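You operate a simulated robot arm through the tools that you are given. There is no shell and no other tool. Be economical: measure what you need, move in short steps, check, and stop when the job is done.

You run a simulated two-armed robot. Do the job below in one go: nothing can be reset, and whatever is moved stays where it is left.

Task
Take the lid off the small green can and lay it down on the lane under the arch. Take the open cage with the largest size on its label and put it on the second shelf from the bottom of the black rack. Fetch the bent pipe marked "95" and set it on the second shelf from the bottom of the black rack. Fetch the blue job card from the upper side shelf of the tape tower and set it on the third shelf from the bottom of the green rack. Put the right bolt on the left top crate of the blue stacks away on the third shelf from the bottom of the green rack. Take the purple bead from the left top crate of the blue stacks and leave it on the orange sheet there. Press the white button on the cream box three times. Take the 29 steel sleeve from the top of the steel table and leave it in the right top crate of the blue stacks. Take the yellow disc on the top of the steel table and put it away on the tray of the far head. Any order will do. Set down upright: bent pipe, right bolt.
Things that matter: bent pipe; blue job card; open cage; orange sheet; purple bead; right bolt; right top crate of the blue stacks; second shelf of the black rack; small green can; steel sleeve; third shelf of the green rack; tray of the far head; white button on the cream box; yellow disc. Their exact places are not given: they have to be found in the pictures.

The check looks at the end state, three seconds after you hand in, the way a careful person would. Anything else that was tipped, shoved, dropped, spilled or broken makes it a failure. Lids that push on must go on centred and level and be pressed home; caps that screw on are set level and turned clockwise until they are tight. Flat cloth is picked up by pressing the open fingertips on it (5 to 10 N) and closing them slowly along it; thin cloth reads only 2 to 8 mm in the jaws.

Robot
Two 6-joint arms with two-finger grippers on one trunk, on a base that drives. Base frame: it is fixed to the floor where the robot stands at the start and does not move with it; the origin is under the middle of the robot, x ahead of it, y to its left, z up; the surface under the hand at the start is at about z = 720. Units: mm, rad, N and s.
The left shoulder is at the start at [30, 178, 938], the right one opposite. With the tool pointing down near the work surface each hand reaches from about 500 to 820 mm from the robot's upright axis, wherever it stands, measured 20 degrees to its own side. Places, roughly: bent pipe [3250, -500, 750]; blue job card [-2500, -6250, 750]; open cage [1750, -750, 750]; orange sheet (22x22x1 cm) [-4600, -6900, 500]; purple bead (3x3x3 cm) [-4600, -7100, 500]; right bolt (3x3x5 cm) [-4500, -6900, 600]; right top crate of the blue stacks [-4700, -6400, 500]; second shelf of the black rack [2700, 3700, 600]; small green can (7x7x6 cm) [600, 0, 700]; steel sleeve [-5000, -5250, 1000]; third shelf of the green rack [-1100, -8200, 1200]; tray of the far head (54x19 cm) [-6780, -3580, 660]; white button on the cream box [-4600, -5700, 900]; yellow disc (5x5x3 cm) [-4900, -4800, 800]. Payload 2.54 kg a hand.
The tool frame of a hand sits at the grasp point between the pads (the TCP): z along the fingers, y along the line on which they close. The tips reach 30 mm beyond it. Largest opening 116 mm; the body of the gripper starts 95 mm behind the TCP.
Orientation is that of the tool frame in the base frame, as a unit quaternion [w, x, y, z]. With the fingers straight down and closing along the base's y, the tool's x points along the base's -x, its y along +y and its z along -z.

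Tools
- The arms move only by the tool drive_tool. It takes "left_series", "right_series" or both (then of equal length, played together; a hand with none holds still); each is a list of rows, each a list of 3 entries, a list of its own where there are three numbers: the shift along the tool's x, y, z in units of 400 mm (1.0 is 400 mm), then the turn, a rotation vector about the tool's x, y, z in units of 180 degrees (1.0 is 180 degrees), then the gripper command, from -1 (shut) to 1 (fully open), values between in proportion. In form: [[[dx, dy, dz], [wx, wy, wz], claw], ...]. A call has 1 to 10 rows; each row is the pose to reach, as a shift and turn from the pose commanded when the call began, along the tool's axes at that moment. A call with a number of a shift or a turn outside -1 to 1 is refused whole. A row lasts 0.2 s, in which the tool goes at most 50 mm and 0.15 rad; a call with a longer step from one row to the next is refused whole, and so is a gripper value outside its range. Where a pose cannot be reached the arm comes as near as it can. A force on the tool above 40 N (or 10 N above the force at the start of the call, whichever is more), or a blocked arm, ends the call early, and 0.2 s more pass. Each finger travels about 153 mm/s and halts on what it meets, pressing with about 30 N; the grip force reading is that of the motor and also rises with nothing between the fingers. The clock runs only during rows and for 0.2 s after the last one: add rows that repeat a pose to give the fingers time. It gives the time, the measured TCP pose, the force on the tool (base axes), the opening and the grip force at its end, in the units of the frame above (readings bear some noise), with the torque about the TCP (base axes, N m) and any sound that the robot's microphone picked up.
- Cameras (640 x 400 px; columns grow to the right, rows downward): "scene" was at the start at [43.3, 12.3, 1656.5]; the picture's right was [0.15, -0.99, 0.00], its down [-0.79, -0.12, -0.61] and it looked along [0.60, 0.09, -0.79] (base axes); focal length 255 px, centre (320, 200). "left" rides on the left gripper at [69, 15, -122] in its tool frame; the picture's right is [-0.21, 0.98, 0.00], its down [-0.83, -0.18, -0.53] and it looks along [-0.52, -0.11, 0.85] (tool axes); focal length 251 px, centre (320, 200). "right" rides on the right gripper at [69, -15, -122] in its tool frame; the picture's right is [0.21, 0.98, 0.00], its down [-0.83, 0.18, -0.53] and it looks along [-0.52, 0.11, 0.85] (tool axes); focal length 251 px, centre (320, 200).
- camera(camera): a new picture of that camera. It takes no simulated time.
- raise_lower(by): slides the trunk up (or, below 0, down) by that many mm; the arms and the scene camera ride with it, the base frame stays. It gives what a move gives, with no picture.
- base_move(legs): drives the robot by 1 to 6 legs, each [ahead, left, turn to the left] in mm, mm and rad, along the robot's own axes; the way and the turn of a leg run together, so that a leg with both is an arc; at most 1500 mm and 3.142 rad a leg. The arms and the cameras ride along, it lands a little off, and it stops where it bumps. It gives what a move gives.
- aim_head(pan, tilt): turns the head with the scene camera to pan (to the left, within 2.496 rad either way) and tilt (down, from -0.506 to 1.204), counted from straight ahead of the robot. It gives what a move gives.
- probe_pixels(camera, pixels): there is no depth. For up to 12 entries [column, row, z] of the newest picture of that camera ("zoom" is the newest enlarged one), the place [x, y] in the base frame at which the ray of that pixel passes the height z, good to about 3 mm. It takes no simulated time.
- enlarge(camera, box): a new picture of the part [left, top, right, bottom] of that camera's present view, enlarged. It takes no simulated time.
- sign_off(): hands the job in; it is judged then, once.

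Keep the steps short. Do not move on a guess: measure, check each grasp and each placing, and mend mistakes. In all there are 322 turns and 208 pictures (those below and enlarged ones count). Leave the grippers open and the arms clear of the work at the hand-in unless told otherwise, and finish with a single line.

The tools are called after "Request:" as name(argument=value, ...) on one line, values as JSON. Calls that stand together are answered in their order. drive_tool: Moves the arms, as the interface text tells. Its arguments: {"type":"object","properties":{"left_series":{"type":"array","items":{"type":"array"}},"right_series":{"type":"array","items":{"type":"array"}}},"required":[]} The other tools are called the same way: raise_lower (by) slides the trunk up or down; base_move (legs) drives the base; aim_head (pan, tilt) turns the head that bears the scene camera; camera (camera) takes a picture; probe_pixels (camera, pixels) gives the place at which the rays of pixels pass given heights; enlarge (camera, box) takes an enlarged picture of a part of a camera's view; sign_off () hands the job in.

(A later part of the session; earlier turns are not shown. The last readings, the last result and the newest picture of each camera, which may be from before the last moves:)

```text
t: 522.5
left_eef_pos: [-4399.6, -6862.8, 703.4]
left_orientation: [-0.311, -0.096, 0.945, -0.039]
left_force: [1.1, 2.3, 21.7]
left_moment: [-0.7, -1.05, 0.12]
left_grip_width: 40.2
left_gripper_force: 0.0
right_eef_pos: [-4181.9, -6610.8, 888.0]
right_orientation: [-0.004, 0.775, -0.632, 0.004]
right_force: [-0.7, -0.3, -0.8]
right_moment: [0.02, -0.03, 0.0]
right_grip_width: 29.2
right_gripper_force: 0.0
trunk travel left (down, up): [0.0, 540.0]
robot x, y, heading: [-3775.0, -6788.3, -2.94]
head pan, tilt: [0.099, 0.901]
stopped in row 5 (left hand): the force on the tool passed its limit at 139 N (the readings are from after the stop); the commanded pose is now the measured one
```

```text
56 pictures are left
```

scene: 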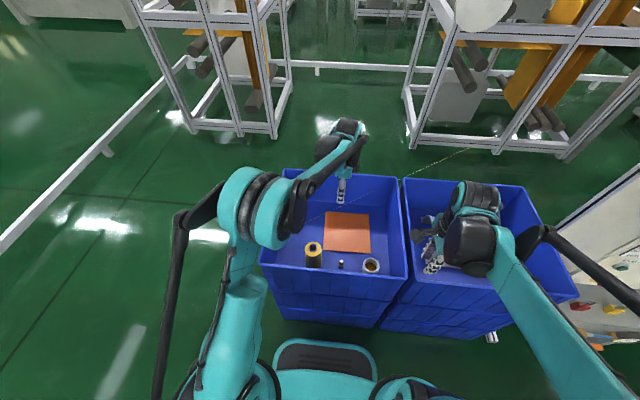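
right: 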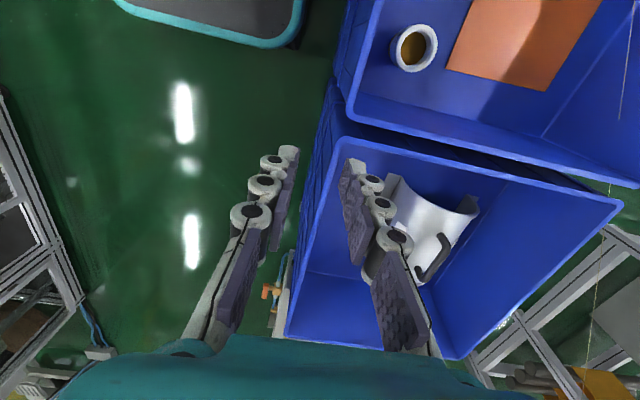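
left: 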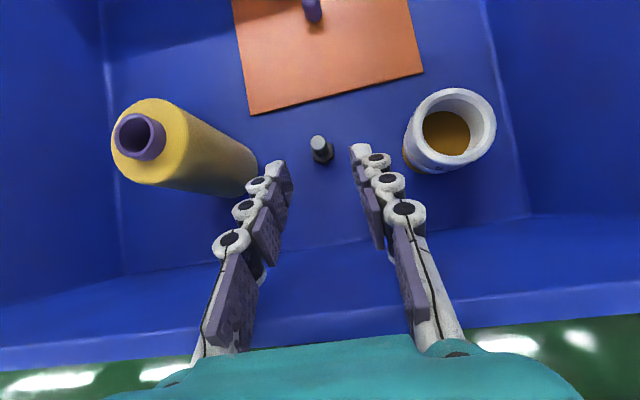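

A hard contact (139 N) – something under the palm. Back out along the tool axis and look at the scene.

Request:
drive_tool(left_series=[[[0.02, 0, -0.05], [0, 0, 0], -0.3], [[0.06, 0, -0.12], [0, 0, 0], -0.3], [[0.13, 0, -0.2], [0, 0, 0], -0.3], [[0.2, 0, -0.28], [0, 0, 0], -0.3]])

Request:
aim_head(pan=0.25, tilt=0.95)

Request:
camera(camera="scene")

```text
t: 523.5
left_eef_pos: [-4396.8, -6859.6, 841.2]
left_orientation: [-0.311, -0.097, 0.945, -0.04]
left_force: [0.7, 0.6, 0.7]
left_moment: [-0.01, 0.0, 0.01]
left_grip_width: 40.4
left_gripper_force: 0.0
right_eef_pos: [-4181.2, -6612.7, 887.2]
right_orientation: [-0.005, 0.775, -0.632, 0.003]
right_force: [0.7, 0.0, -0.1]
right_moment: [-0.02, 0.03, 0.0]
right_grip_width: 28.9
right_gripper_force: 0.1
trunk travel left (down, up): [0.0, 540.0]
robot x, y, heading: [-3771.1, -6784.9, -2.941]
head pan, tilt: [0.099, 0.901]
```

```text
t: 524.1
left_eef_pos: [-4397.8, -6859.5, 839.9]
left_orientation: [-0.312, -0.097, 0.944, -0.04]
left_force: [0.3, 0.8, -0.1]
left_moment: [-0.01, 0.0, 0.01]
left_grip_width: 40.4
left_gripper_force: 0.0
right_eef_pos: [-4183.5, -6611.2, 887.2]
right_orientation: [-0.004, 0.775, -0.632, 0.003]
right_force: [0.2, 0.4, 0.4]
right_moment: [0.02, -0.01, 0.0]
right_grip_width: 28.9
right_gripper_force: 0.0
trunk travel left (down, up): [0.0, 540.0]
robot x, y, heading: [-3774.2, -6784.0, -2.942]
head pan, tilt: [0.25, 0.949]
```

```text
55 pictures are left
```

scene: 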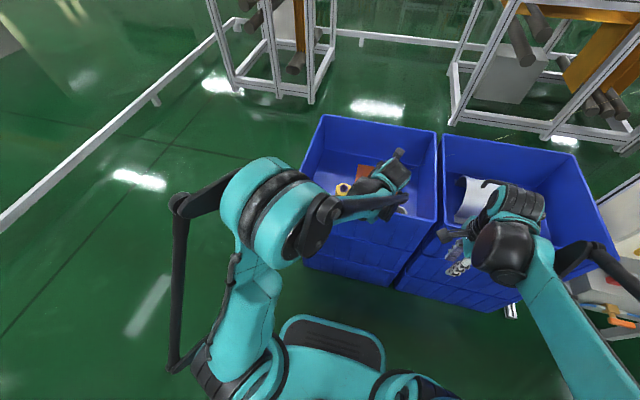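

Crates look undisturbed. Raise the trunk 120 so the forearm comes from higher, and re-approach straight down over the bolt with small steps.

Request:
raise_lower(by=120)

Request:
drive_tool(left_series=[[[-0.04, 0.02, 0.12], [0, 0, 0], -0.3], [[-0.12, 0.04, 0.2], [0, 0, 0], -0.3], [[-0.2, 0.04, 0.28], [0, 0, 0], -0.3], [[-0.26, 0.04, 0.36], [0, 0, 0], -0.3]])

Request:
camera(camera="left")

```text
t: 525.6
left_eef_pos: [-4396.9, -6859.4, 959.8]
left_orientation: [-0.311, -0.097, 0.945, -0.04]
left_force: [-1.0, -0.4, -0.1]
left_moment: [0.02, 0.01, -0.01]
left_grip_width: 40.4
left_gripper_force: 0.0
right_eef_pos: [-4182.9, -6611.2, 1007.4]
right_orientation: [-0.005, 0.775, -0.632, 0.003]
right_force: [0.6, -0.5, 0.4]
right_moment: [-0.03, 0.0, 0.01]
right_grip_width: 28.8
right_gripper_force: 0.0
trunk travel left (down, up): [-120.0, 420.0]
robot x, y, heading: [-3776.6, -6788.8, -2.95]
head pan, tilt: [0.25, 0.949]
```

```text
refused: row 1 steps farther than a row can; nothing moved
```

```text
54 pictures are left
```

left: 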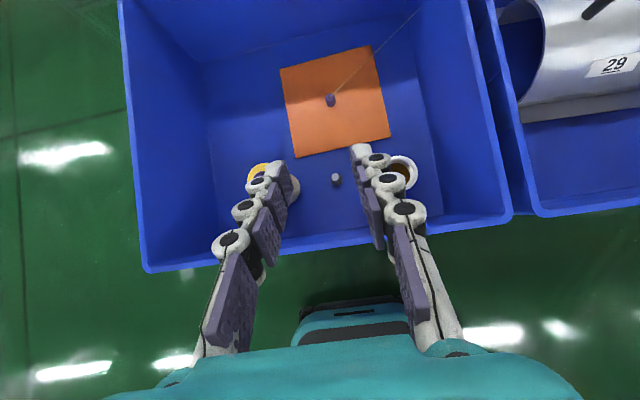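

Request:
probe_pixels(camera="left", pixels=[[148, 270, 650], [148, 270, 700], [508, 222, 650], [508, 222, 700], [336, 179, 582], [336, 179, 560], [330, 100, 550]])

```text
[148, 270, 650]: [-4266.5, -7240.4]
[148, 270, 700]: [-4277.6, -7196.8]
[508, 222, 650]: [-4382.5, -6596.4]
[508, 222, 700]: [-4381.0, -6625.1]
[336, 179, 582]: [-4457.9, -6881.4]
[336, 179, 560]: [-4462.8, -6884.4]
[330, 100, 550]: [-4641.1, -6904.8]
```

The left crate's rim is really at z≈715, so the tilted approach fouls it. Return the tool to vertical and pick the bolt from straight above.

Request:
drive_tool(left_series=[[[0, 0, 0], [0, -0.04, 0], -0.2], [[0, 0, 0], [0, -0.08, 0], -0.2], [[0, 0, 0], [0, -0.12, 0], -0.2], [[0, 0, 0], [0, -0.16, 0], -0.2], [[0, 0, 0], [0, -0.2, 0], -0.2]])

Request:
base_move(legs=[[80, 0, 0]])

```text
t: 526.9
left_eef_pos: [-4398.3, -6860.6, 960.5]
left_orientation: [-0.003, -0.104, 0.995, -0.008]
left_force: [0.8, 0.1, 0.6]
left_moment: [0.01, 0.0, 0.03]
left_grip_width: 46.5
left_gripper_force: 0.1
right_eef_pos: [-4182.9, -6611.3, 1006.7]
right_orientation: [-0.006, 0.775, -0.632, 0.004]
right_force: [-0.5, 0.2, -0.9]
right_moment: [-0.01, 0.0, 0.03]
right_grip_width: 28.9
right_gripper_force: 0.0
trunk travel left (down, up): [-120.0, 420.0]
robot x, y, heading: [-3776.3, -6783.6, -2.944]
head pan, tilt: [0.25, 0.949]
```

```text
t: 527.9
left_eef_pos: [-4476.1, -6874.8, 957.8]
left_orientation: [-0.004, -0.104, 0.995, -0.007]
left_force: [-0.5, 0.4, -0.7]
left_moment: [-0.04, -0.03, -0.03]
left_grip_width: 46.6
left_gripper_force: 0.0
right_eef_pos: [-4261.0, -6626.9, 1006.6]
right_orientation: [-0.005, 0.775, -0.632, 0.003]
right_force: [-0.7, 0.1, -0.6]
right_moment: [0.01, -0.07, 0.0]
right_grip_width: 28.8
right_gripper_force: 0.1
trunk travel left (down, up): [-120.0, 420.0]
robot x, y, heading: [-3855.7, -6800.6, -2.947]
head pan, tilt: [0.25, 0.949]
```

Request:
drive_tool(left_series=[[[-0.033, -0.025, 0.05], [0, 0, 0], -0.2], [[-0.033, -0.025, 0.16], [0, 0, 0], -0.2], [[-0.033, -0.025, 0.27], [0, 0, 0], -0.2], [[-0.033, -0.025, 0.38], [0, 0, 0], -0.2], [[-0.033, -0.025, 0.49], [0, 0, 0], -0.2], [[-0.033, -0.025, 0.6], [0, 0, 0], -0.2], [[-0.033, -0.025, 0.7], [0, 0, 0], -0.2]])

Request:
camera(camera="left")

```text
t: 529.5
left_eef_pos: [-4463.0, -6888.2, 679.4]
left_orientation: [-0.004, -0.103, 0.995, -0.007]
left_force: [0.4, -0.5, -0.9]
left_moment: [-0.01, 0.0, -0.01]
left_grip_width: 46.5
left_gripper_force: 0.1
right_eef_pos: [-4260.4, -6626.1, 1006.9]
right_orientation: [-0.005, 0.775, -0.633, 0.004]
right_force: [-1.0, 0.3, -0.2]
right_moment: [-0.01, -0.03, -0.01]
right_grip_width: 29.0
right_gripper_force: 0.0
trunk travel left (down, up): [-120.0, 420.0]
robot x, y, heading: [-3853.7, -6798.4, -2.947]
head pan, tilt: [0.25, 0.949]
```

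```text
53 pictures are left
```

left: 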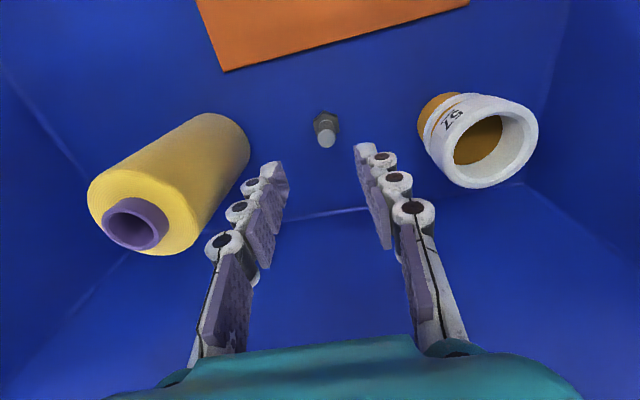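

Request:
probe_pixels(camera="left", pixels=[[327, 138, 582], [326, 122, 550], [326, 130, 565]])

```text
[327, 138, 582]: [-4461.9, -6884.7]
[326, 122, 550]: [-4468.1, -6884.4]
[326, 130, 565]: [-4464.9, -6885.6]
```

Request:
drive_tool(left_series=[[[0, 0.008, 0.1], [0, 0, 0], -0.2], [[0, 0.008, 0.19], [0, 0, 0], -0.2], [[0, 0.008, 0.222], [0, 0, 0], -0.3], [[0, 0.008, 0.222], [0, 0, 0], -0.7], [[0, 0.008, 0.222], [0, 0, 0], -1], [[0, 0.008, 0.222], [0, 0, 0], -1]])

Request:
drive_tool(left_series=[[[0, 0, -0.05], [0, 0, 0], -1], [[0, 0, -0.15], [0, 0, 0], -1], [[0, 0, -0.26], [0, 0, 0], -1], [[0, 0, -0.37], [0, 0, 0], -1], [[0, 0, -0.48], [0, 0, 0], -1], [[0, 0, -0.59], [0, 0, 0], -1], [[0, 0, -0.7], [0, 0, 0], -1]])

Request:
camera(camera="left")

```text
t: 530.9
left_eef_pos: [-4463.0, -6885.9, 592.5]
left_orientation: [-0.005, -0.104, 0.995, -0.008]
left_force: [0.1, 0.1, -0.1]
left_moment: [0.03, 0.02, 0.01]
left_grip_width: 14.2
left_gripper_force: 30.4
right_eef_pos: [-4260.0, -6627.1, 1007.4]
right_orientation: [-0.004, 0.775, -0.632, 0.004]
right_force: [0.7, 1.4, -0.1]
right_moment: [0.01, 0.02, -0.02]
right_grip_width: 29.2
right_gripper_force: 0.0
trunk travel left (down, up): [-120.0, 420.0]
robot x, y, heading: [-3851.4, -6800.2, -2.946]
head pan, tilt: [0.25, 0.949]
```

```text
t: 532.5
left_eef_pos: [-4462.1, -6881.3, 871.1]
left_orientation: [-0.005, -0.103, 0.995, -0.008]
left_force: [-0.3, -0.1, -0.4]
left_moment: [-0.01, 0.03, 0.01]
left_grip_width: 14.4
left_gripper_force: 30.2
right_eef_pos: [-4259.2, -6626.9, 1008.9]
right_orientation: [-0.005, 0.775, -0.632, 0.003]
right_force: [0.0, 0.8, -0.4]
right_moment: [0.03, 0.01, 0.01]
right_grip_width: 29.3
right_gripper_force: 0.2
trunk travel left (down, up): [-120.0, 420.0]
robot x, y, heading: [-3852.6, -6797.7, -2.944]
head pan, tilt: [0.25, 0.949]
```

```text
52 pictures are left
```

left: 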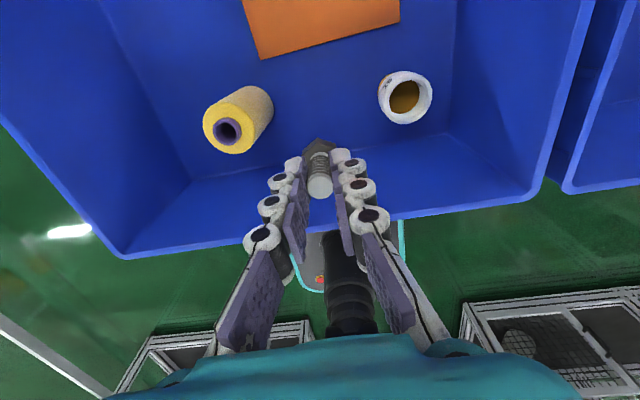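

Bolt held upright (bottom at TCP −52). Retract the left hand, then strafe right to the column for the button, raising the right hand level.

Request:
drive_tool(left_series=[[[-0.08, -0.05, -0.05], [0, 0, 0], -1], [[-0.16, -0.1, -0.1], [0, 0, 0], -1], [[-0.24, -0.15, -0.15], [0, 0, 0], -1], [[-0.32, -0.2, -0.2], [0, 0, 0], -1], [[-0.4, -0.25, -0.25], [0, 0, 0], -1]])

Request:
base_move(legs=[[-250, 0, 0], [0, -972, 0]])

Request:
drive_tool(right_series=[[[0, 0.03, 0], [-0.047, 0, 0], -1], [[0, 0.06, 0], [-0.094, 0, 0], -1], [[0, 0.09, 0], [-0.141, 0, 0], -1], [[0, 0.12, 0], [-0.188, 0, 0], -1], [[0, 0.15, 0], [-0.235, 0, 0], -1], [[0, 0.18, 0], [-0.282, 0, 0], -1], [[0, 0.21, 0], [-0.329, 0, 0], -1], [[0, 0.24, 0], [-0.376, 0, 0], -1], [[0, 0.26, 0], [-0.423, 0, 0], -1], [[0, 0.28, 0], [-0.47, 0, 0], -1]])

Request:
aim_head(pan=-0.2, tilt=0.6)

Request:
camera(camera="scene")

Request:
camera(camera="right")

```text
t: 533.7
left_eef_pos: [-4284.3, -6943.3, 975.4]
left_orientation: [-0.004, -0.103, 0.995, -0.007]
left_force: [0.3, 0.4, -0.2]
left_moment: [0.0, 0.03, -0.01]
left_grip_width: 14.7
left_gripper_force: 30.1
right_eef_pos: [-4258.2, -6626.5, 1007.9]
right_orientation: [-0.004, 0.775, -0.632, 0.003]
right_force: [-0.2, -0.5, 1.5]
right_moment: [0.01, 0.0, -0.03]
right_grip_width: 29.2
right_gripper_force: 0.0
trunk travel left (down, up): [-120.0, 420.0]
robot x, y, heading: [-3853.6, -6799.8, -2.944]
head pan, tilt: [0.25, 0.949]
```

```text
t: 540.2
left_eef_pos: [-4219.6, -5919.0, 972.9]
left_orientation: [-0.005, -0.086, 0.996, -0.007]
left_force: [0.2, 0.2, -0.2]
left_moment: [0.01, -0.02, -0.02]
left_grip_width: 14.2
left_gripper_force: 30.6
right_eef_pos: [-4183.3, -5603.5, 1007.2]
right_orientation: [-0.004, 0.764, -0.646, 0.005]
right_force: [0.1, 1.2, 0.2]
right_moment: [-0.06, -0.03, 0.01]
right_grip_width: 29.0
right_gripper_force: 0.0
trunk travel left (down, up): [-120.0, 420.0]
robot x, y, heading: [-3781.6, -5789.3, -2.98]
head pan, tilt: [0.25, 0.949]
```

```text
t: 542.4
left_eef_pos: [-4220.3, -5919.3, 972.1]
left_orientation: [-0.004, -0.086, 0.996, -0.007]
left_force: [-0.6, -1.1, -0.6]
left_moment: [-0.02, -0.03, 0.0]
left_grip_width: 14.9
left_gripper_force: 30.1
right_eef_pos: [-4305.1, -5619.8, 1077.6]
right_orientation: [0.51, 0.569, -0.481, -0.431]
right_force: [-0.4, 0.0, -0.8]
right_moment: [-0.01, -0.01, -0.01]
right_grip_width: 0.2
right_gripper_force: 28.2
right hand out of reach, approached as far as the arm can: row 8, 9, 10
trunk travel left (down, up): [-120.0, 420.0]
robot x, y, heading: [-3779.9, -5793.0, -2.975]
head pan, tilt: [0.25, 0.949]
```

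```text
t: 543.3
left_eef_pos: [-4219.1, -5918.8, 973.6]
left_orientation: [-0.005, -0.086, 0.996, -0.007]
left_force: [0.0, 0.7, 0.4]
left_moment: [0.01, 0.02, 0.01]
left_grip_width: 14.5
left_gripper_force: 30.1
right_eef_pos: [-4304.6, -5621.0, 1076.1]
right_orientation: [0.51, 0.569, -0.48, -0.43]
right_force: [0.4, 0.4, -0.7]
right_moment: [0.03, 0.02, 0.02]
right_grip_width: 0.0
right_gripper_force: 28.7
trunk travel left (down, up): [-120.0, 420.0]
robot x, y, heading: [-3780.1, -5792.1, -2.977]
head pan, tilt: [-0.201, 0.6]
```

```text
51 pictures are left
```

scene: 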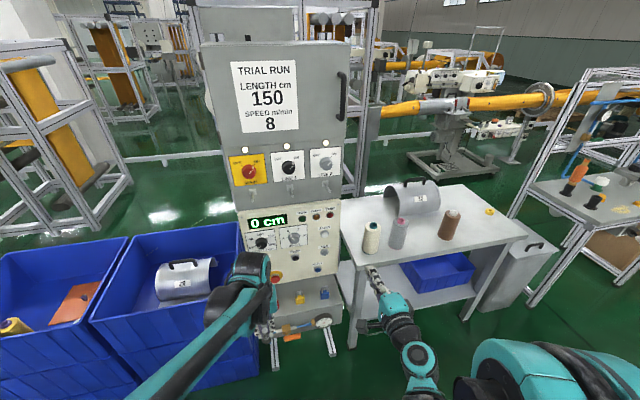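

```text
50 pictures are left
```

right: 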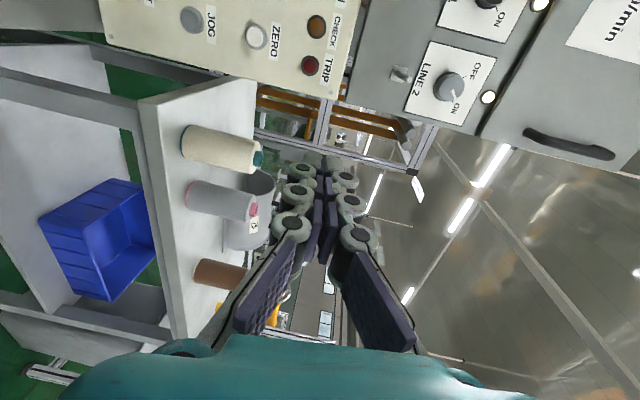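

Request:
enlarge(camera="scene", box=[235, 195, 355, 295])

Request:
probe_pixels(camera="right", pixels=[[257, 37, 900], [257, 37, 930], [257, 37, 960], [257, 37, 990], [191, 20, 900], [191, 20, 870]])

```text
4.00 times, centred on (295, 245) of scene
```

zoom: 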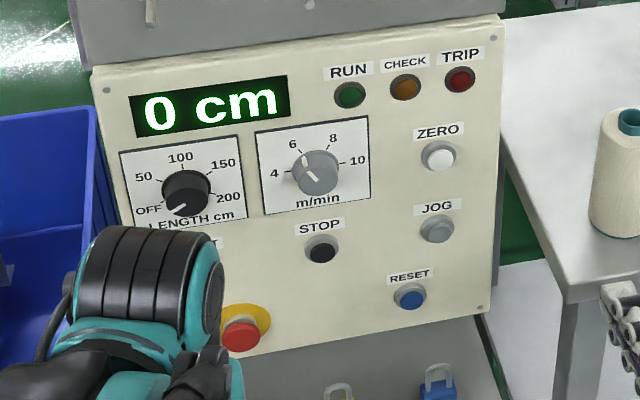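

```text
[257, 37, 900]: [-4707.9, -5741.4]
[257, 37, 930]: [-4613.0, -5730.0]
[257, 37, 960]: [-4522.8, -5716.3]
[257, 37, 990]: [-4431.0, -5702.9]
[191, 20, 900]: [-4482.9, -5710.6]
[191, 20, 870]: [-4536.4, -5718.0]
```

Request:
probe_pixels(camera="zoom", pixels=[[439, 155, 900], [439, 155, 930], [439, 155, 960], [439, 155, 990], [490, 20, 1000], [490, 20, 1050], [480, 308, 800], [480, 308, 850]])

```text
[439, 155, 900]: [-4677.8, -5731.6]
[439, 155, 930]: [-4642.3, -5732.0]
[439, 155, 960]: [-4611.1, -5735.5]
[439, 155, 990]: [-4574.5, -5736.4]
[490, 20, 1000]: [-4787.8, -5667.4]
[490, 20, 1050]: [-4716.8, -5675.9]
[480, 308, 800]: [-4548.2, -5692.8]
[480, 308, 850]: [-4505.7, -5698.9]
```

White ZERO button at ≈ (−4659, −5734, 915). Drive forward 200 and line the closed right fingertips up 60 mm in front of it.

Request:
base_move(legs=[[200, 0, 0]])

Request:
drive_tool(right_series=[[[0.026, -0.1, 0], [0, 0, 0], -1], [[0.053, -0.2, 0.02], [0, 0, 0], -1], [[0.08, -0.3, 0.05], [0, 0, 0], -1], [[0.106, -0.354, 0.12], [0, 0, 0], -1], [[0.132, -0.354, 0.2], [0, 0, 0], -1], [[0.132, -0.354, 0.2], [0, 0, 0], -1]])

Request:
camera(camera="right")

```text
t: 544.9
left_eef_pos: [-4422.0, -5952.7, 972.7]
left_orientation: [-0.004, -0.087, 0.996, -0.007]
left_force: [-0.7, -0.2, -0.2]
left_moment: [-0.01, -0.07, 0.01]
left_grip_width: 14.3
left_gripper_force: 30.0
right_eef_pos: [-4506.8, -5654.5, 1076.6]
right_orientation: [0.509, 0.57, -0.48, -0.431]
right_force: [-0.3, -0.4, 0.3]
right_moment: [0.02, -0.03, -0.02]
right_grip_width: 0.2
right_gripper_force: 28.5
trunk travel left (down, up): [-120.0, 420.0]
robot x, y, heading: [-3980.2, -5827.2, -2.978]
head pan, tilt: [-0.201, 0.6]
```

```text
t: 546.3
left_eef_pos: [-4420.6, -5952.7, 973.9]
left_orientation: [-0.006, -0.086, 0.996, -0.008]
left_force: [0.1, -0.5, -0.2]
left_moment: [-0.01, 0.07, 0.0]
left_grip_width: 14.3
left_gripper_force: 29.5
right_eef_pos: [-4609.3, -5716.8, 1045.7]
right_orientation: [0.51, 0.57, -0.48, -0.43]
right_force: [0.2, -0.4, -0.9]
right_moment: [0.0, 0.01, -0.03]
right_grip_width: 0.0
right_gripper_force: 28.2
right hand out of reach, approached as far as the arm can: row 1, 2, 3, 4, 5, 6
trunk travel left (down, up): [-120.0, 420.0]
robot x, y, heading: [-3980.4, -5827.8, -2.979]
head pan, tilt: [-0.201, 0.6]
```

```text
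48 pictures are left
```

right: 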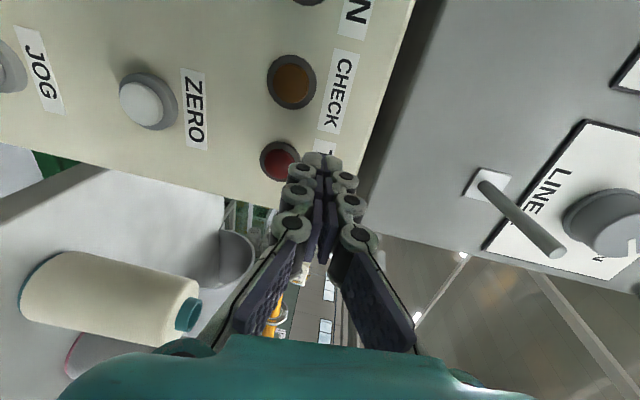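

The arm can't lower there by itself; back off 70 mm and lower the trunk 118.

Request:
base_move(legs=[[-70, 0, 0]])

Request:
raise_lower(by=-118)

Request:
camera(camera="right")

```text
t: 547.3
left_eef_pos: [-4350.9, -5941.4, 974.2]
left_orientation: [-0.005, -0.087, 0.996, -0.007]
left_force: [-0.3, -0.2, 0.7]
left_moment: [-0.02, 0.06, 0.02]
left_grip_width: 14.5
left_gripper_force: 30.4
right_eef_pos: [-4539.5, -5705.7, 1046.9]
right_orientation: [0.511, 0.569, -0.48, -0.43]
right_force: [0.9, -0.7, -0.4]
right_moment: [0.0, 0.02, 0.03]
right_grip_width: 0.1
right_gripper_force: 29.0
trunk travel left (down, up): [-120.0, 420.0]
robot x, y, heading: [-3913.8, -5815.7, -2.981]
head pan, tilt: [-0.201, 0.6]
```

```text
t: 548.8
left_eef_pos: [-4352.5, -5941.2, 856.8]
left_orientation: [-0.004, -0.087, 0.996, -0.008]
left_force: [0.2, -0.5, 0.4]
left_moment: [0.02, 0.0, 0.0]
left_grip_width: 14.4
left_gripper_force: 30.3
right_eef_pos: [-4541.0, -5706.5, 927.5]
right_orientation: [0.509, 0.57, -0.48, -0.431]
right_force: [-0.4, -0.5, 1.2]
right_moment: [-0.04, -0.02, 0.02]
right_grip_width: 0.2
right_gripper_force: 28.8
trunk travel left (down, up): [-2.0, 538.0]
robot x, y, heading: [-3909.8, -5811.2, -2.975]
head pan, tilt: [-0.201, 0.6]
```

```text
47 pictures are left
```

right: 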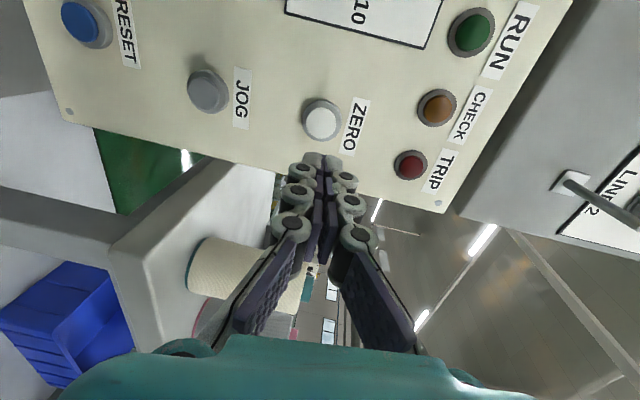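

Request:
probe_pixels(camera="right", pixels=[[321, 121, 910], [321, 121, 920], [321, 121, 930], [321, 121, 940]])

```text
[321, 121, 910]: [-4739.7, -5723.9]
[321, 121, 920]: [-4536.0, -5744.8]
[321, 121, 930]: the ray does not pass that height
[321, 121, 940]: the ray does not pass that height
```

Aligned within 9 mm. Shift and advance; press until it clicks or resists.

Request:
drive_tool(right_series=[[[0.0225, 0, 0.06], [0, 0, 0], -1], [[0.0225, 0, 0.125], [0, 0, 0], -1], [[0.0225, 0, 0.14], [0, 0, 0], -1], [[0.0225, 0, 0.15], [0, 0, 0], -1], [[0.0225, 0, 0.16], [0, 0, 0], -1], [[0.0225, 0, 0.17], [0, 0, 0], -1], [[0.0225, 0, 0.18], [0, 0, 0], -1]])

Request:
camera(camera="right")

```text
t: 550.4
left_eef_pos: [-4352.5, -5941.2, 855.4]
left_orientation: [-0.005, -0.087, 0.996, -0.008]
left_force: [1.0, -0.3, -1.3]
left_moment: [-0.01, -0.04, 0.03]
left_grip_width: 14.4
left_gripper_force: 29.3
right_eef_pos: [-4609.7, -5726.2, 918.0]
right_orientation: [0.509, 0.571, -0.48, -0.43]
right_force: [-0.3, -0.5, 0.0]
right_moment: [-0.02, 0.0, -0.01]
right_grip_width: 0.0
right_gripper_force: 28.9
trunk travel left (down, up): [-2.0, 538.0]
robot x, y, heading: [-3915.8, -5817.6, -2.979]
head pan, tilt: [-0.201, 0.6]
```

```text
46 pictures are left
```

right: 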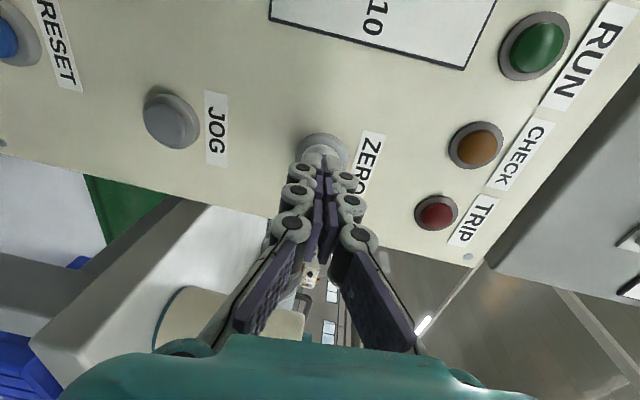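

Request:
drive_tool(right_series=[[[0.012, 0, 0.01], [0, 0, 0], -1], [[0.012, 0, 0.02], [0, 0, 0], -1], [[0.012, 0, 0.028], [0, 0, 0], -1], [[0.012, 0, 0.036], [0, 0, 0], -1], [[0.012, 0, 0.044], [0, 0, 0], -1], [[0.012, 0, 0.052], [0, 0, 0], -1], [[0.012, 0, 0.06], [0, 0, 0], -1], [[0.012, 0, 0.068], [0, 0, 0], -1]])

```text
t: 551.9
left_eef_pos: [-4349.4, -5940.6, 856.9]
left_orientation: [-0.005, -0.087, 0.996, -0.007]
left_force: [-0.9, 0.0, 0.0]
left_moment: [0.03, 0.0, 0.0]
left_grip_width: 14.5
left_gripper_force: 30.3
right_eef_pos: [-4624.8, -5734.4, 917.7]
right_orientation: [0.509, 0.569, -0.48, -0.431]
right_force: [27.2, 4.1, 1.8]
right_moment: [-0.03, 0.08, 0.06]
right_grip_width: 6.1
right_gripper_force: 28.5
trunk travel left (down, up): [-2.0, 538.0]
robot x, y, heading: [-3913.8, -5815.6, -2.973]
head pan, tilt: [-0.201, 0.6]
heard: click
stopped in row 7 (right hand): the force on the tool passed its limit at 43 N (the readings are from after the stop); the commanded pose is now the measured one
```

First click heard. Release 14 mm and press a second time.

Request:
drive_tool(right_series=[[[0, 0, -0.02], [0, 0, 0], -1], [[0, 0, -0.04], [0, 0, 0], -1], [[0, 0, -0.04], [0, 0, 0], -1]])

Request:
drive_tool(right_series=[[[0, 0, 0.015], [0, 0, 0], -1], [[0, 0, 0.025], [0, 0, 0], -1], [[0, 0, 0.033], [0, 0, 0], -1], [[0, 0, 0.041], [0, 0, 0], -1], [[0, 0, 0.049], [0, 0, 0], -1]])

```text
t: 552.7
left_eef_pos: [-4352.9, -5940.3, 854.8]
left_orientation: [-0.004, -0.087, 0.996, -0.008]
left_force: [0.1, 0.6, -0.4]
left_moment: [0.01, -0.02, -0.02]
left_grip_width: 14.6
left_gripper_force: 30.2
right_eef_pos: [-4613.2, -5732.0, 918.1]
right_orientation: [0.509, 0.57, -0.481, -0.429]
right_force: [0.4, -0.5, -0.2]
right_moment: [-0.02, -0.04, -0.01]
right_grip_width: 0.1
right_gripper_force: 28.8
trunk travel left (down, up): [-2.0, 538.0]
robot x, y, heading: [-3910.6, -5814.6, -2.974]
head pan, tilt: [-0.201, 0.6]
```

```text
t: 553.9
left_eef_pos: [-4348.5, -5940.3, 855.2]
left_orientation: [-0.005, -0.085, 0.996, -0.007]
left_force: [0.3, 0.0, 0.0]
left_moment: [0.0, -0.03, -0.02]
left_grip_width: 14.4
left_gripper_force: 30.2
right_eef_pos: [-4624.5, -5735.9, 917.3]
right_orientation: [0.509, 0.571, -0.48, -0.43]
right_force: [28.8, 3.6, 4.1]
right_moment: [-0.03, 0.15, 0.1]
right_grip_width: 5.9
right_gripper_force: 28.8
trunk travel left (down, up): [-2.0, 538.0]
robot x, y, heading: [-3912.4, -5811.3, -2.979]
head pan, tilt: [-0.201, 0.6]
heard: click
stopped in row 5 (right hand): the force on the tool passed its limit at 43 N (the readings are from after the stop); the commanded pose is now the measured one
```

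Second click. Release and press the third time.

Request:
drive_tool(right_series=[[[0, 0, -0.02], [0, 0, 0], -1], [[0, 0, -0.04], [0, 0, 0], -1], [[0, 0, -0.04], [0, 0, 0], -1]])

Request:
drive_tool(right_series=[[[0, 0, 0.015], [0, 0, 0], -1], [[0, 0, 0.025], [0, 0, 0], -1], [[0, 0, 0.033], [0, 0, 0], -1], [[0, 0, 0.041], [0, 0, 0], -1], [[0, 0, 0.049], [0, 0, 0], -1]])

```text
t: 554.7
left_eef_pos: [-4352.1, -5941.1, 855.8]
left_orientation: [-0.004, -0.087, 0.996, -0.007]
left_force: [0.1, 0.5, -1.2]
left_moment: [0.0, -0.03, 0.01]
left_grip_width: 14.2
left_gripper_force: 29.7
right_eef_pos: [-4613.2, -5732.7, 916.8]
right_orientation: [0.51, 0.571, -0.48, -0.429]
right_force: [-1.3, 0.5, 0.3]
right_moment: [0.01, -0.01, 0.01]
right_grip_width: 0.0
right_gripper_force: 28.8
trunk travel left (down, up): [-2.0, 538.0]
robot x, y, heading: [-3914.4, -5814.8, -2.979]
head pan, tilt: [-0.201, 0.6]
```

```text
t: 555.9
left_eef_pos: [-4348.7, -5939.8, 855.5]
left_orientation: [-0.006, -0.086, 0.996, -0.007]
left_force: [0.3, -0.3, -1.0]
left_moment: [0.02, 0.0, 0.0]
left_grip_width: 14.5
left_gripper_force: 30.2
right_eef_pos: [-4625.6, -5734.7, 917.0]
right_orientation: [0.508, 0.57, -0.481, -0.43]
right_force: [27.9, 3.8, 3.8]
right_moment: [-0.03, 0.13, 0.07]
right_grip_width: 6.0
right_gripper_force: 28.3
trunk travel left (down, up): [-2.0, 538.0]
robot x, y, heading: [-3908.2, -5814.2, -2.978]
head pan, tilt: [-0.201, 0.6]
heard: click
stopped in row 5 (right hand): the force on the tool passed its limit at 43 N (the readings are from after the stop); the commanded pose is now the measured one
```

Three clicks heard. Back off, fold the right hand down again and move to the steel table for the disc and a bolt regrasp.

Request:
base_move(legs=[[-250, 0, 0], [0, -1000, 0]])

Request:
raise_lower(by=130)

Request:
drive_tool(right_series=[[[0, 0, -0.03], [0.047, 0, 0], -1], [[0, 0, -0.06], [0.094, 0, 0], -1], [[0, 0, -0.09], [0.141, 0, 0], -0.8], [[0, 0, -0.12], [0.188, 0, 0], -0.6], [[0, 0, -0.15], [0.235, 0, 0], -0.4], [[0, 0, -0.18], [0.282, 0, 0], -0.2], [[0, 0, -0.2], [0.329, 0, 0], 0], [[0, 0, -0.22], [0.376, 0, 0], 0.3], [[0, 0, -0.24], [0.423, 0, 0], 0.3], [[0, 0, -0.25], [0.468, 0, 0], 0.3]])

Request:
base_move(legs=[[330, 0, 0]])

Request:
camera(camera="left")

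Request:
camera(camera="right")

```text
t: 562.5
left_eef_pos: [-4265.9, -4911.2, 855.3]
left_orientation: [-0.005, -0.087, 0.996, -0.007]
left_force: [0.5, 0.1, 0.3]
left_moment: [-0.01, 0.04, -0.01]
left_grip_width: 14.1
left_gripper_force: 29.8
right_eef_pos: [-4544.6, -4706.3, 913.5]
right_orientation: [0.508, 0.573, -0.48, -0.427]
right_force: [1.4, 1.2, -0.2]
right_moment: [-0.01, 0.01, 0.0]
right_grip_width: 0.0
right_gripper_force: 28.9
trunk travel left (down, up): [-2.0, 538.0]
robot x, y, heading: [-3827.3, -4779.5, -2.975]
head pan, tilt: [-0.201, 0.6]
```

```text
t: 564.1
left_eef_pos: [-4266.6, -4911.1, 984.7]
left_orientation: [-0.004, -0.087, 0.996, -0.008]
left_force: [-0.2, -0.2, -0.4]
left_moment: [0.01, 0.0, -0.03]
left_grip_width: 14.6
left_gripper_force: 29.7
right_eef_pos: [-4544.9, -4707.4, 1042.8]
right_orientation: [0.509, 0.573, -0.48, -0.427]
right_force: [-1.3, -0.8, 0.0]
right_moment: [0.01, 0.01, -0.04]
right_grip_width: 0.0
right_gripper_force: 28.4
trunk travel left (down, up): [-132.0, 408.0]
robot x, y, heading: [-3828.2, -4781.5, -2.978]
head pan, tilt: [-0.201, 0.6]
```

```text
t: 566.3
left_eef_pos: [-4267.1, -4909.9, 984.2]
left_orientation: [-0.004, -0.088, 0.996, -0.007]
left_force: [-0.3, 1.1, -1.0]
left_moment: [-0.02, 0.01, 0.01]
left_grip_width: 14.1
left_gripper_force: 29.9
right_eef_pos: [-4448.6, -4689.8, 1055.1]
right_orientation: [-0.007, 0.766, -0.642, 0.005]
right_force: [-0.4, 0.8, 0.5]
right_moment: [-0.01, -0.04, 0.02]
right_grip_width: 75.4
right_gripper_force: 0.0
trunk travel left (down, up): [-132.0, 408.0]
robot x, y, heading: [-3827.8, -4781.3, -2.976]
head pan, tilt: [-0.201, 0.6]
```

```text
t: 568.5
left_eef_pos: [-4591.7, -4966.8, 985.3]
left_orientation: [-0.003, -0.09, 0.996, -0.007]
left_force: [0.2, 0.3, -0.6]
left_moment: [-0.02, -0.03, 0.0]
left_grip_width: 14.2
left_gripper_force: 29.8
right_eef_pos: [-4773.3, -4745.7, 1054.6]
right_orientation: [-0.007, 0.767, -0.641, 0.005]
right_force: [-0.5, -0.6, 0.3]
right_moment: [0.0, -0.05, -0.01]
right_grip_width: 75.3
right_gripper_force: 0.0
trunk travel left (down, up): [-132.0, 408.0]
robot x, y, heading: [-4153.4, -4836.5, -2.971]
head pan, tilt: [-0.201, 0.6]
```

```text
45 pictures are left
```

left: 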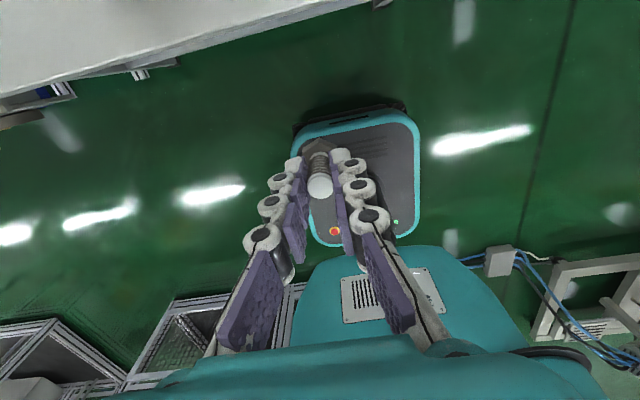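

```text
44 pictures are left
```

right: 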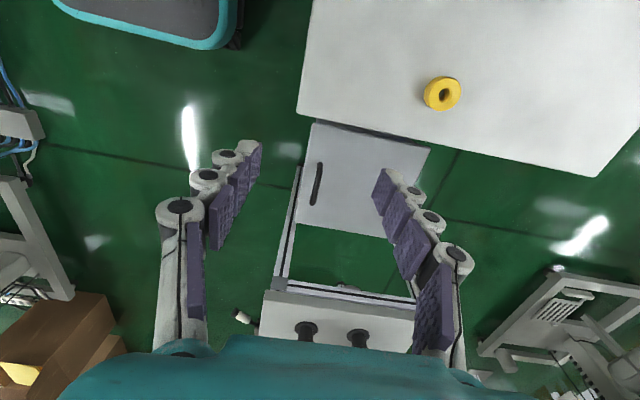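

Request:
probe_pixels(camera="right", pixels=[[442, 92, 815], [425, 92, 815], [460, 92, 815], [300, 110, 800], [312, 10, 800], [595, 175, 800]])

```text
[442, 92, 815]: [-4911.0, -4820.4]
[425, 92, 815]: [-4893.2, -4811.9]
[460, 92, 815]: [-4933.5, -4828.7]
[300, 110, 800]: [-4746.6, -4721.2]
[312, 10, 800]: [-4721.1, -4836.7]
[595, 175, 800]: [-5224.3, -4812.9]
```

Set the bolt down on the table at about (−4733, −4987), 48 mm from the edge.

Request:
drive_tool(left_series=[[[0.11, 0.005, 0.02], [0, 0, 0], -1], [[0.22, 0.01, 0.05], [0, 0, 0], -1], [[0.32, 0.014, 0.1], [0, 0, 0], -1], [[0.355, 0.014, 0.2], [0, 0, 0], -1], [[0.355, 0.014, 0.3], [0, 0, 0], -1], [[0.355, 0.014, 0.315], [0, 0, 0], -1]])

Request:
drive_tool(left_series=[[[0, 0, 0.006], [0, 0, 0], -1], [[0, 0, 0.012], [0, 0, 0], -1], [[0, 0, 0.018], [0, 0, 0], -1], [[0, 0, 0.024], [0, 0, 0], -1], [[0, 0, 0.03], [0, 0, 0], -1]])

```text
t: 569.9
left_eef_pos: [-4732.0, -4990.8, 859.5]
left_orientation: [-0.005, -0.09, 0.996, -0.007]
left_force: [-0.5, 0.4, -0.5]
left_moment: [-0.02, 0.02, 0.01]
left_grip_width: 14.2
left_gripper_force: 30.4
right_eef_pos: [-4772.0, -4745.8, 1055.2]
right_orientation: [-0.007, 0.767, -0.641, 0.004]
right_force: [0.8, -0.1, -0.6]
right_moment: [-0.01, 0.01, -0.01]
right_grip_width: 75.7
right_gripper_force: 0.2
trunk travel left (down, up): [-132.0, 408.0]
robot x, y, heading: [-4154.9, -4837.3, -2.973]
head pan, tilt: [-0.201, 0.6]
```

```text
t: 571.1
left_eef_pos: [-4731.2, -4988.3, 848.9]
left_orientation: [-0.004, -0.09, 0.996, -0.007]
left_force: [-2.0, -1.1, 26.5]
left_moment: [0.06, 0.05, 0.01]
left_grip_width: 14.5
left_gripper_force: 30.2
right_eef_pos: [-4771.4, -4745.1, 1055.2]
right_orientation: [-0.007, 0.767, -0.642, 0.005]
right_force: [0.2, 1.2, -0.4]
right_moment: [0.04, 0.01, 0.03]
right_grip_width: 75.7
right_gripper_force: 0.1
trunk travel left (down, up): [-132.0, 408.0]
robot x, y, heading: [-4154.1, -4835.5, -2.972]
head pan, tilt: [-0.201, 0.6]
```

Touchdown. Release, rise, retreat, then pitch the left hand to level.

Request:
drive_tool(left_series=[[[0, 0, -0.002], [0, 0, 0], -0.7], [[0, 0, -0.002], [0, 0, 0], -0.4], [[0, 0, -0.05], [0, 0, 0], -0.3], [[0, 0, -0.15], [0, 0, 0], -0.3], [[-0.05, 0, -0.25], [0, 0, 0], -0.3], [[-0.15, 0, -0.28], [0, 0, 0], -0.3], [[-0.25, 0, -0.28], [0, 0, 0], -0.3]])

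Request:
base_move(legs=[[-200, 0, 0]])

Request:
drive_tool(left_series=[[[0.02, 0, 0.0], [0, 0.0475, 0], -0.3], [[0.04, 0, 0.0], [0, 0.095, 0], -0.3], [[0.06, 0, 0.0], [0, 0.1425, 0], -0.3], [[0.08, 0, 0.0], [0, 0.19, 0], -0.3], [[0.1, 0, 0.0], [0, 0.2375, 0], -0.3], [[0.12, 0, 0.0], [0, 0.285, 0], -0.3], [[0.14, 0, 0.0], [0, 0.3325, 0], -0.3], [[0.16, 0, 0.0], [0, 0.38, 0], -0.3], [[0.18, 0, 0.0], [0, 0.4275, 0], -0.3], [[0.2, 0, 0.0], [0, 0.475, 0], -0.3]])

Request:
camera(camera="left")

```text
t: 572.7
left_eef_pos: [-4629.8, -4971.2, 961.0]
left_orientation: [-0.004, -0.09, 0.996, -0.009]
left_force: [0.2, -0.1, 0.5]
left_moment: [0.01, 0.05, 0.01]
left_grip_width: 40.7
left_gripper_force: 0.2
right_eef_pos: [-4771.4, -4745.5, 1056.7]
right_orientation: [-0.006, 0.767, -0.642, 0.004]
right_force: [-0.6, 0.3, -0.8]
right_moment: [-0.01, 0.02, -0.03]
right_grip_width: 75.5
right_gripper_force: 0.1
trunk travel left (down, up): [-132.0, 408.0]
robot x, y, heading: [-4152.1, -4833.2, -2.975]
head pan, tilt: [-0.201, 0.6]
```

```text
t: 574.3
left_eef_pos: [-4433.6, -4937.1, 960.6]
left_orientation: [-0.005, -0.089, 0.996, -0.007]
left_force: [0.0, 0.4, 0.4]
left_moment: [-0.03, 0.03, 0.04]
left_grip_width: 40.3
left_gripper_force: 0.2
right_eef_pos: [-4574.1, -4712.4, 1055.9]
right_orientation: [-0.007, 0.767, -0.642, 0.005]
right_force: [0.6, 0.8, 0.0]
right_moment: [-0.01, 0.03, -0.02]
right_grip_width: 75.2
right_gripper_force: 0.0
trunk travel left (down, up): [-132.0, 408.0]
robot x, y, heading: [-3957.0, -4800.9, -2.968]
head pan, tilt: [-0.201, 0.6]
```

```text
t: 576.5
left_eef_pos: [-4562.7, -4936.8, 1039.0]
left_orientation: [-0.678, -0.06, 0.729, -0.066]
left_force: [-1.6, 0.5, -0.4]
left_moment: [0.0, -0.03, 0.02]
left_grip_width: 40.3
left_gripper_force: 0.1
left hand out of reach, approached as far as the arm can: row 8, 9, 10
right_eef_pos: [-4576.5, -4711.4, 1054.8]
right_orientation: [-0.008, 0.766, -0.642, 0.005]
right_force: [0.0, -0.7, -1.1]
right_moment: [-0.01, -0.05, 0.0]
right_grip_width: 75.6
right_gripper_force: 0.1
trunk travel left (down, up): [-132.0, 408.0]
robot x, y, heading: [-3957.7, -4804.3, -2.973]
head pan, tilt: [-0.201, 0.6]
```

```text
43 pictures are left
```

left: 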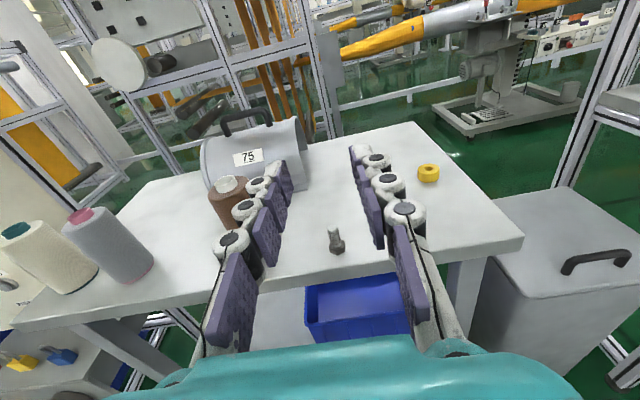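

Bolt stands on the table. Lower the trunk fully and bring the level hand to a pre-grasp at bolt height.

Request:
raise_lower(by=-130)

Request:
drive_tool(left_series=[[[-0.03, -0.01, 0.06], [0, 0, 0], -0.3], [[-0.06, -0.02, 0.12], [0, 0, 0], -0.3], [[-0.1, -0.035, 0.18], [0, 0, 0], -0.3], [[-0.14, -0.049, 0.235], [0, 0, 0], -0.3], [[-0.172, -0.049, 0.235], [0, 0, 0], -0.3]])

Request:
camera(camera="left")

```text
t: 578.0
left_eef_pos: [-4560.7, -4936.1, 909.7]
left_orientation: [-0.679, -0.061, 0.729, -0.066]
left_force: [-0.6, 0.0, 0.0]
left_moment: [0.02, -0.01, -0.03]
left_grip_width: 40.9
left_gripper_force: 0.2
right_eef_pos: [-4574.2, -4711.9, 926.3]
right_orientation: [-0.006, 0.766, -0.642, 0.005]
right_force: [0.6, 0.8, 0.5]
right_moment: [0.0, 0.02, 0.03]
right_grip_width: 75.2
right_gripper_force: 0.1
trunk travel left (down, up): [-2.0, 538.0]
robot x, y, heading: [-3961.6, -4805.1, -2.97]
head pan, tilt: [-0.201, 0.6]
```

```text
t: 579.2
left_eef_pos: [-4646.4, -4973.9, 835.5]
left_orientation: [-0.677, -0.062, 0.73, -0.067]
left_force: [-0.1, 0.3, 0.5]
left_moment: [0.01, -0.02, 0.0]
left_grip_width: 40.5
left_gripper_force: 0.0
right_eef_pos: [-4575.0, -4711.1, 926.0]
right_orientation: [-0.007, 0.766, -0.642, 0.005]
right_force: [-1.0, -0.4, -0.1]
right_moment: [0.01, -0.02, 0.0]
right_grip_width: 75.4
right_gripper_force: 0.1
trunk travel left (down, up): [-2.0, 538.0]
robot x, y, heading: [-3955.9, -4803.9, -2.971]
head pan, tilt: [-0.201, 0.6]
```

```text
42 pictures are left
```

left: 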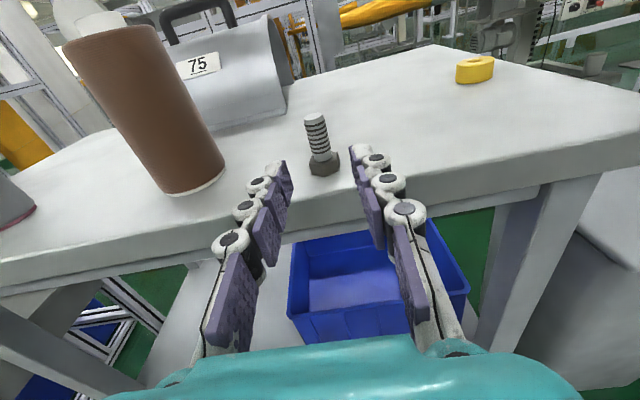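

Request:
probe_pixels(camera="left", pixels=[[324, 170, 806], [319, 135, 835], [316, 118, 850]])

```text
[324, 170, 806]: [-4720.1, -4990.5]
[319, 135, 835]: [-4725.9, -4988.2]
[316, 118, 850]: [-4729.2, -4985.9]
```

Request:
drive_tool(left_series=[[[0, 0, 0.06], [0, 0, 0], -0.3], [[0, 0, 0.12], [0, 0, 0], -0.3], [[0, 0, 0.17], [0, 0, 0], -0.3], [[0, 0, 0.17], [0, 0, 0], -0.6], [[0, 0, 0.17], [0, 0, 0], -1], [[0, 0, 0.17], [0, 0, 0], -1]])

Request:
drive_tool(left_series=[[[0.03, 0, 0], [0, 0, 0], -1], [[0.08, 0, 0], [0, 0, 0], -1], [[0.14, 0, 0], [0, 0, 0], -1]])

Request:
camera(camera="left")

```text
t: 580.6
left_eef_pos: [-4711.3, -4985.2, 829.9]
left_orientation: [-0.678, -0.061, 0.729, -0.066]
left_force: [0.7, 0.8, 0.0]
left_moment: [-0.01, 0.01, 0.01]
left_grip_width: 14.2
left_gripper_force: 29.9
right_eef_pos: [-4574.9, -4713.0, 925.9]
right_orientation: [-0.008, 0.767, -0.642, 0.004]
right_force: [0.7, 0.2, 0.1]
right_moment: [-0.01, -0.03, 0.02]
right_grip_width: 75.3
right_gripper_force: 0.1
trunk travel left (down, up): [-2.0, 538.0]
robot x, y, heading: [-3956.4, -4804.0, -2.979]
head pan, tilt: [-0.201, 0.6]
```

```text
t: 581.5
left_eef_pos: [-4713.4, -4985.5, 885.9]
left_orientation: [-0.679, -0.061, 0.729, -0.067]
left_force: [0.4, -0.5, -0.6]
left_moment: [-0.01, 0.01, -0.02]
left_grip_width: 14.4
left_gripper_force: 29.4
right_eef_pos: [-4575.1, -4712.4, 925.0]
right_orientation: [-0.007, 0.766, -0.642, 0.004]
right_force: [0.1, -0.3, 0.3]
right_moment: [-0.02, 0.0, -0.01]
right_grip_width: 75.4
right_gripper_force: 0.1
trunk travel left (down, up): [-2.0, 538.0]
robot x, y, heading: [-3954.5, -4803.6, -2.965]
head pan, tilt: [-0.201, 0.6]
```

```text
41 pictures are left
```

left: 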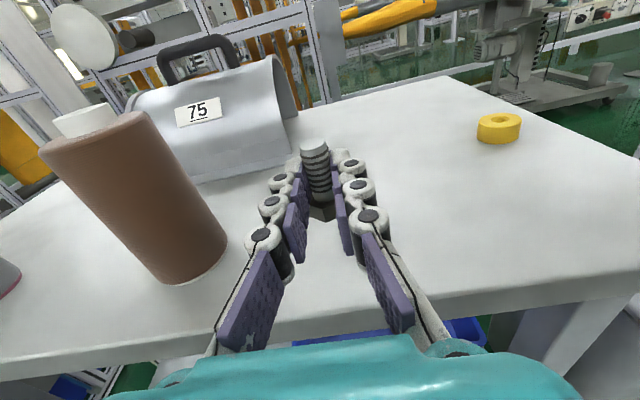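

Bolt is held level, upright (bottom 30 below TCP). Raise 130, advance 225, and bring the right hand over the yellow disc.

Request:
raise_lower(by=130)

Request:
base_move(legs=[[225, 0, 0]])

Request:
drive_tool(right_series=[[[0.024, 0.063, 0.05], [0, 0, 0], 0.3], [[0.049, 0.126, 0.12], [0, 0, 0], 0.3], [[0.073, 0.19, 0.2], [0, 0, 0], 0.3], [[0.098, 0.252, 0.28], [0, 0, 0], 0.3], [[0.122, 0.314, 0.35], [0, 0, 0], 0.3]])

Request:
camera(camera="right")

```text
t: 583.0
left_eef_pos: [-4714.8, -4985.8, 1016.5]
left_orientation: [-0.678, -0.061, 0.729, -0.066]
left_force: [-0.7, 0.4, -0.3]
left_moment: [-0.03, 0.07, 0.01]
left_grip_width: 14.3
left_gripper_force: 30.3
right_eef_pos: [-4575.0, -4712.1, 1053.9]
right_orientation: [-0.007, 0.766, -0.642, 0.006]
right_force: [-0.1, 0.8, -0.6]
right_moment: [0.02, 0.0, 0.0]
right_grip_width: 75.3
right_gripper_force: 0.1
trunk travel left (down, up): [-132.0, 408.0]
robot x, y, heading: [-3955.3, -4801.1, -2.973]
head pan, tilt: [-0.201, 0.6]
```

```text
t: 584.7
left_eef_pos: [-4940.1, -5022.1, 1015.3]
left_orientation: [-0.678, -0.06, 0.73, -0.065]
left_force: [-0.1, 0.3, -1.6]
left_moment: [0.0, 0.03, 0.0]
left_grip_width: 14.0
left_gripper_force: 29.8
right_eef_pos: [-4799.5, -4749.0, 1055.2]
right_orientation: [-0.007, 0.767, -0.642, 0.005]
right_force: [0.2, -0.7, -0.2]
right_moment: [0.05, -0.05, 0.02]
right_grip_width: 75.1
right_gripper_force: 0.1
trunk travel left (down, up): [-132.0, 408.0]
robot x, y, heading: [-4178.4, -4839.5, -2.976]
head pan, tilt: [-0.201, 0.6]
```

```text
t: 585.9
left_eef_pos: [-4939.3, -5022.0, 1014.9]
left_orientation: [-0.678, -0.06, 0.73, -0.065]
left_force: [0.5, 0.2, -1.3]
left_moment: [0.01, 0.0, -0.01]
left_grip_width: 14.1
left_gripper_force: 30.0
right_eef_pos: [-4909.2, -4818.5, 913.4]
right_orientation: [-0.007, 0.766, -0.642, 0.005]
right_force: [-0.2, -0.2, 0.1]
right_moment: [0.04, -0.05, 0.01]
right_grip_width: 75.6
right_gripper_force: 0.0
trunk travel left (down, up): [-132.0, 408.0]
robot x, y, heading: [-4177.5, -4840.8, -2.978]
head pan, tilt: [-0.201, 0.6]
```

```text
40 pictures are left
```

right: 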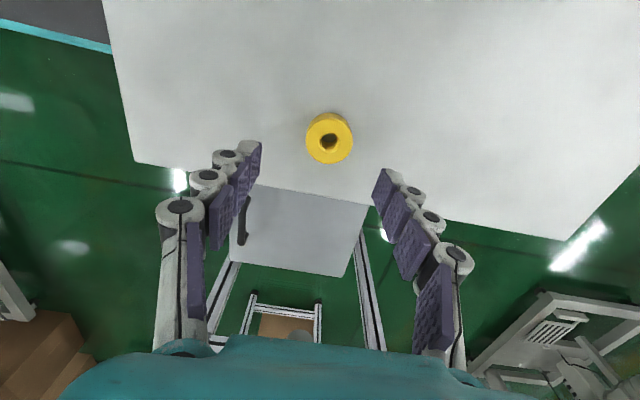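

Request:
probe_pixels(camera="right", pixels=[[329, 135, 828], [330, 140, 815], [306, 138, 815], [353, 138, 815]])

```text
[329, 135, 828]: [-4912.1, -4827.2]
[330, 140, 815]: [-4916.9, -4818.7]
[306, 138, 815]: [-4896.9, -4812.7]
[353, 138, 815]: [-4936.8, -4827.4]
```

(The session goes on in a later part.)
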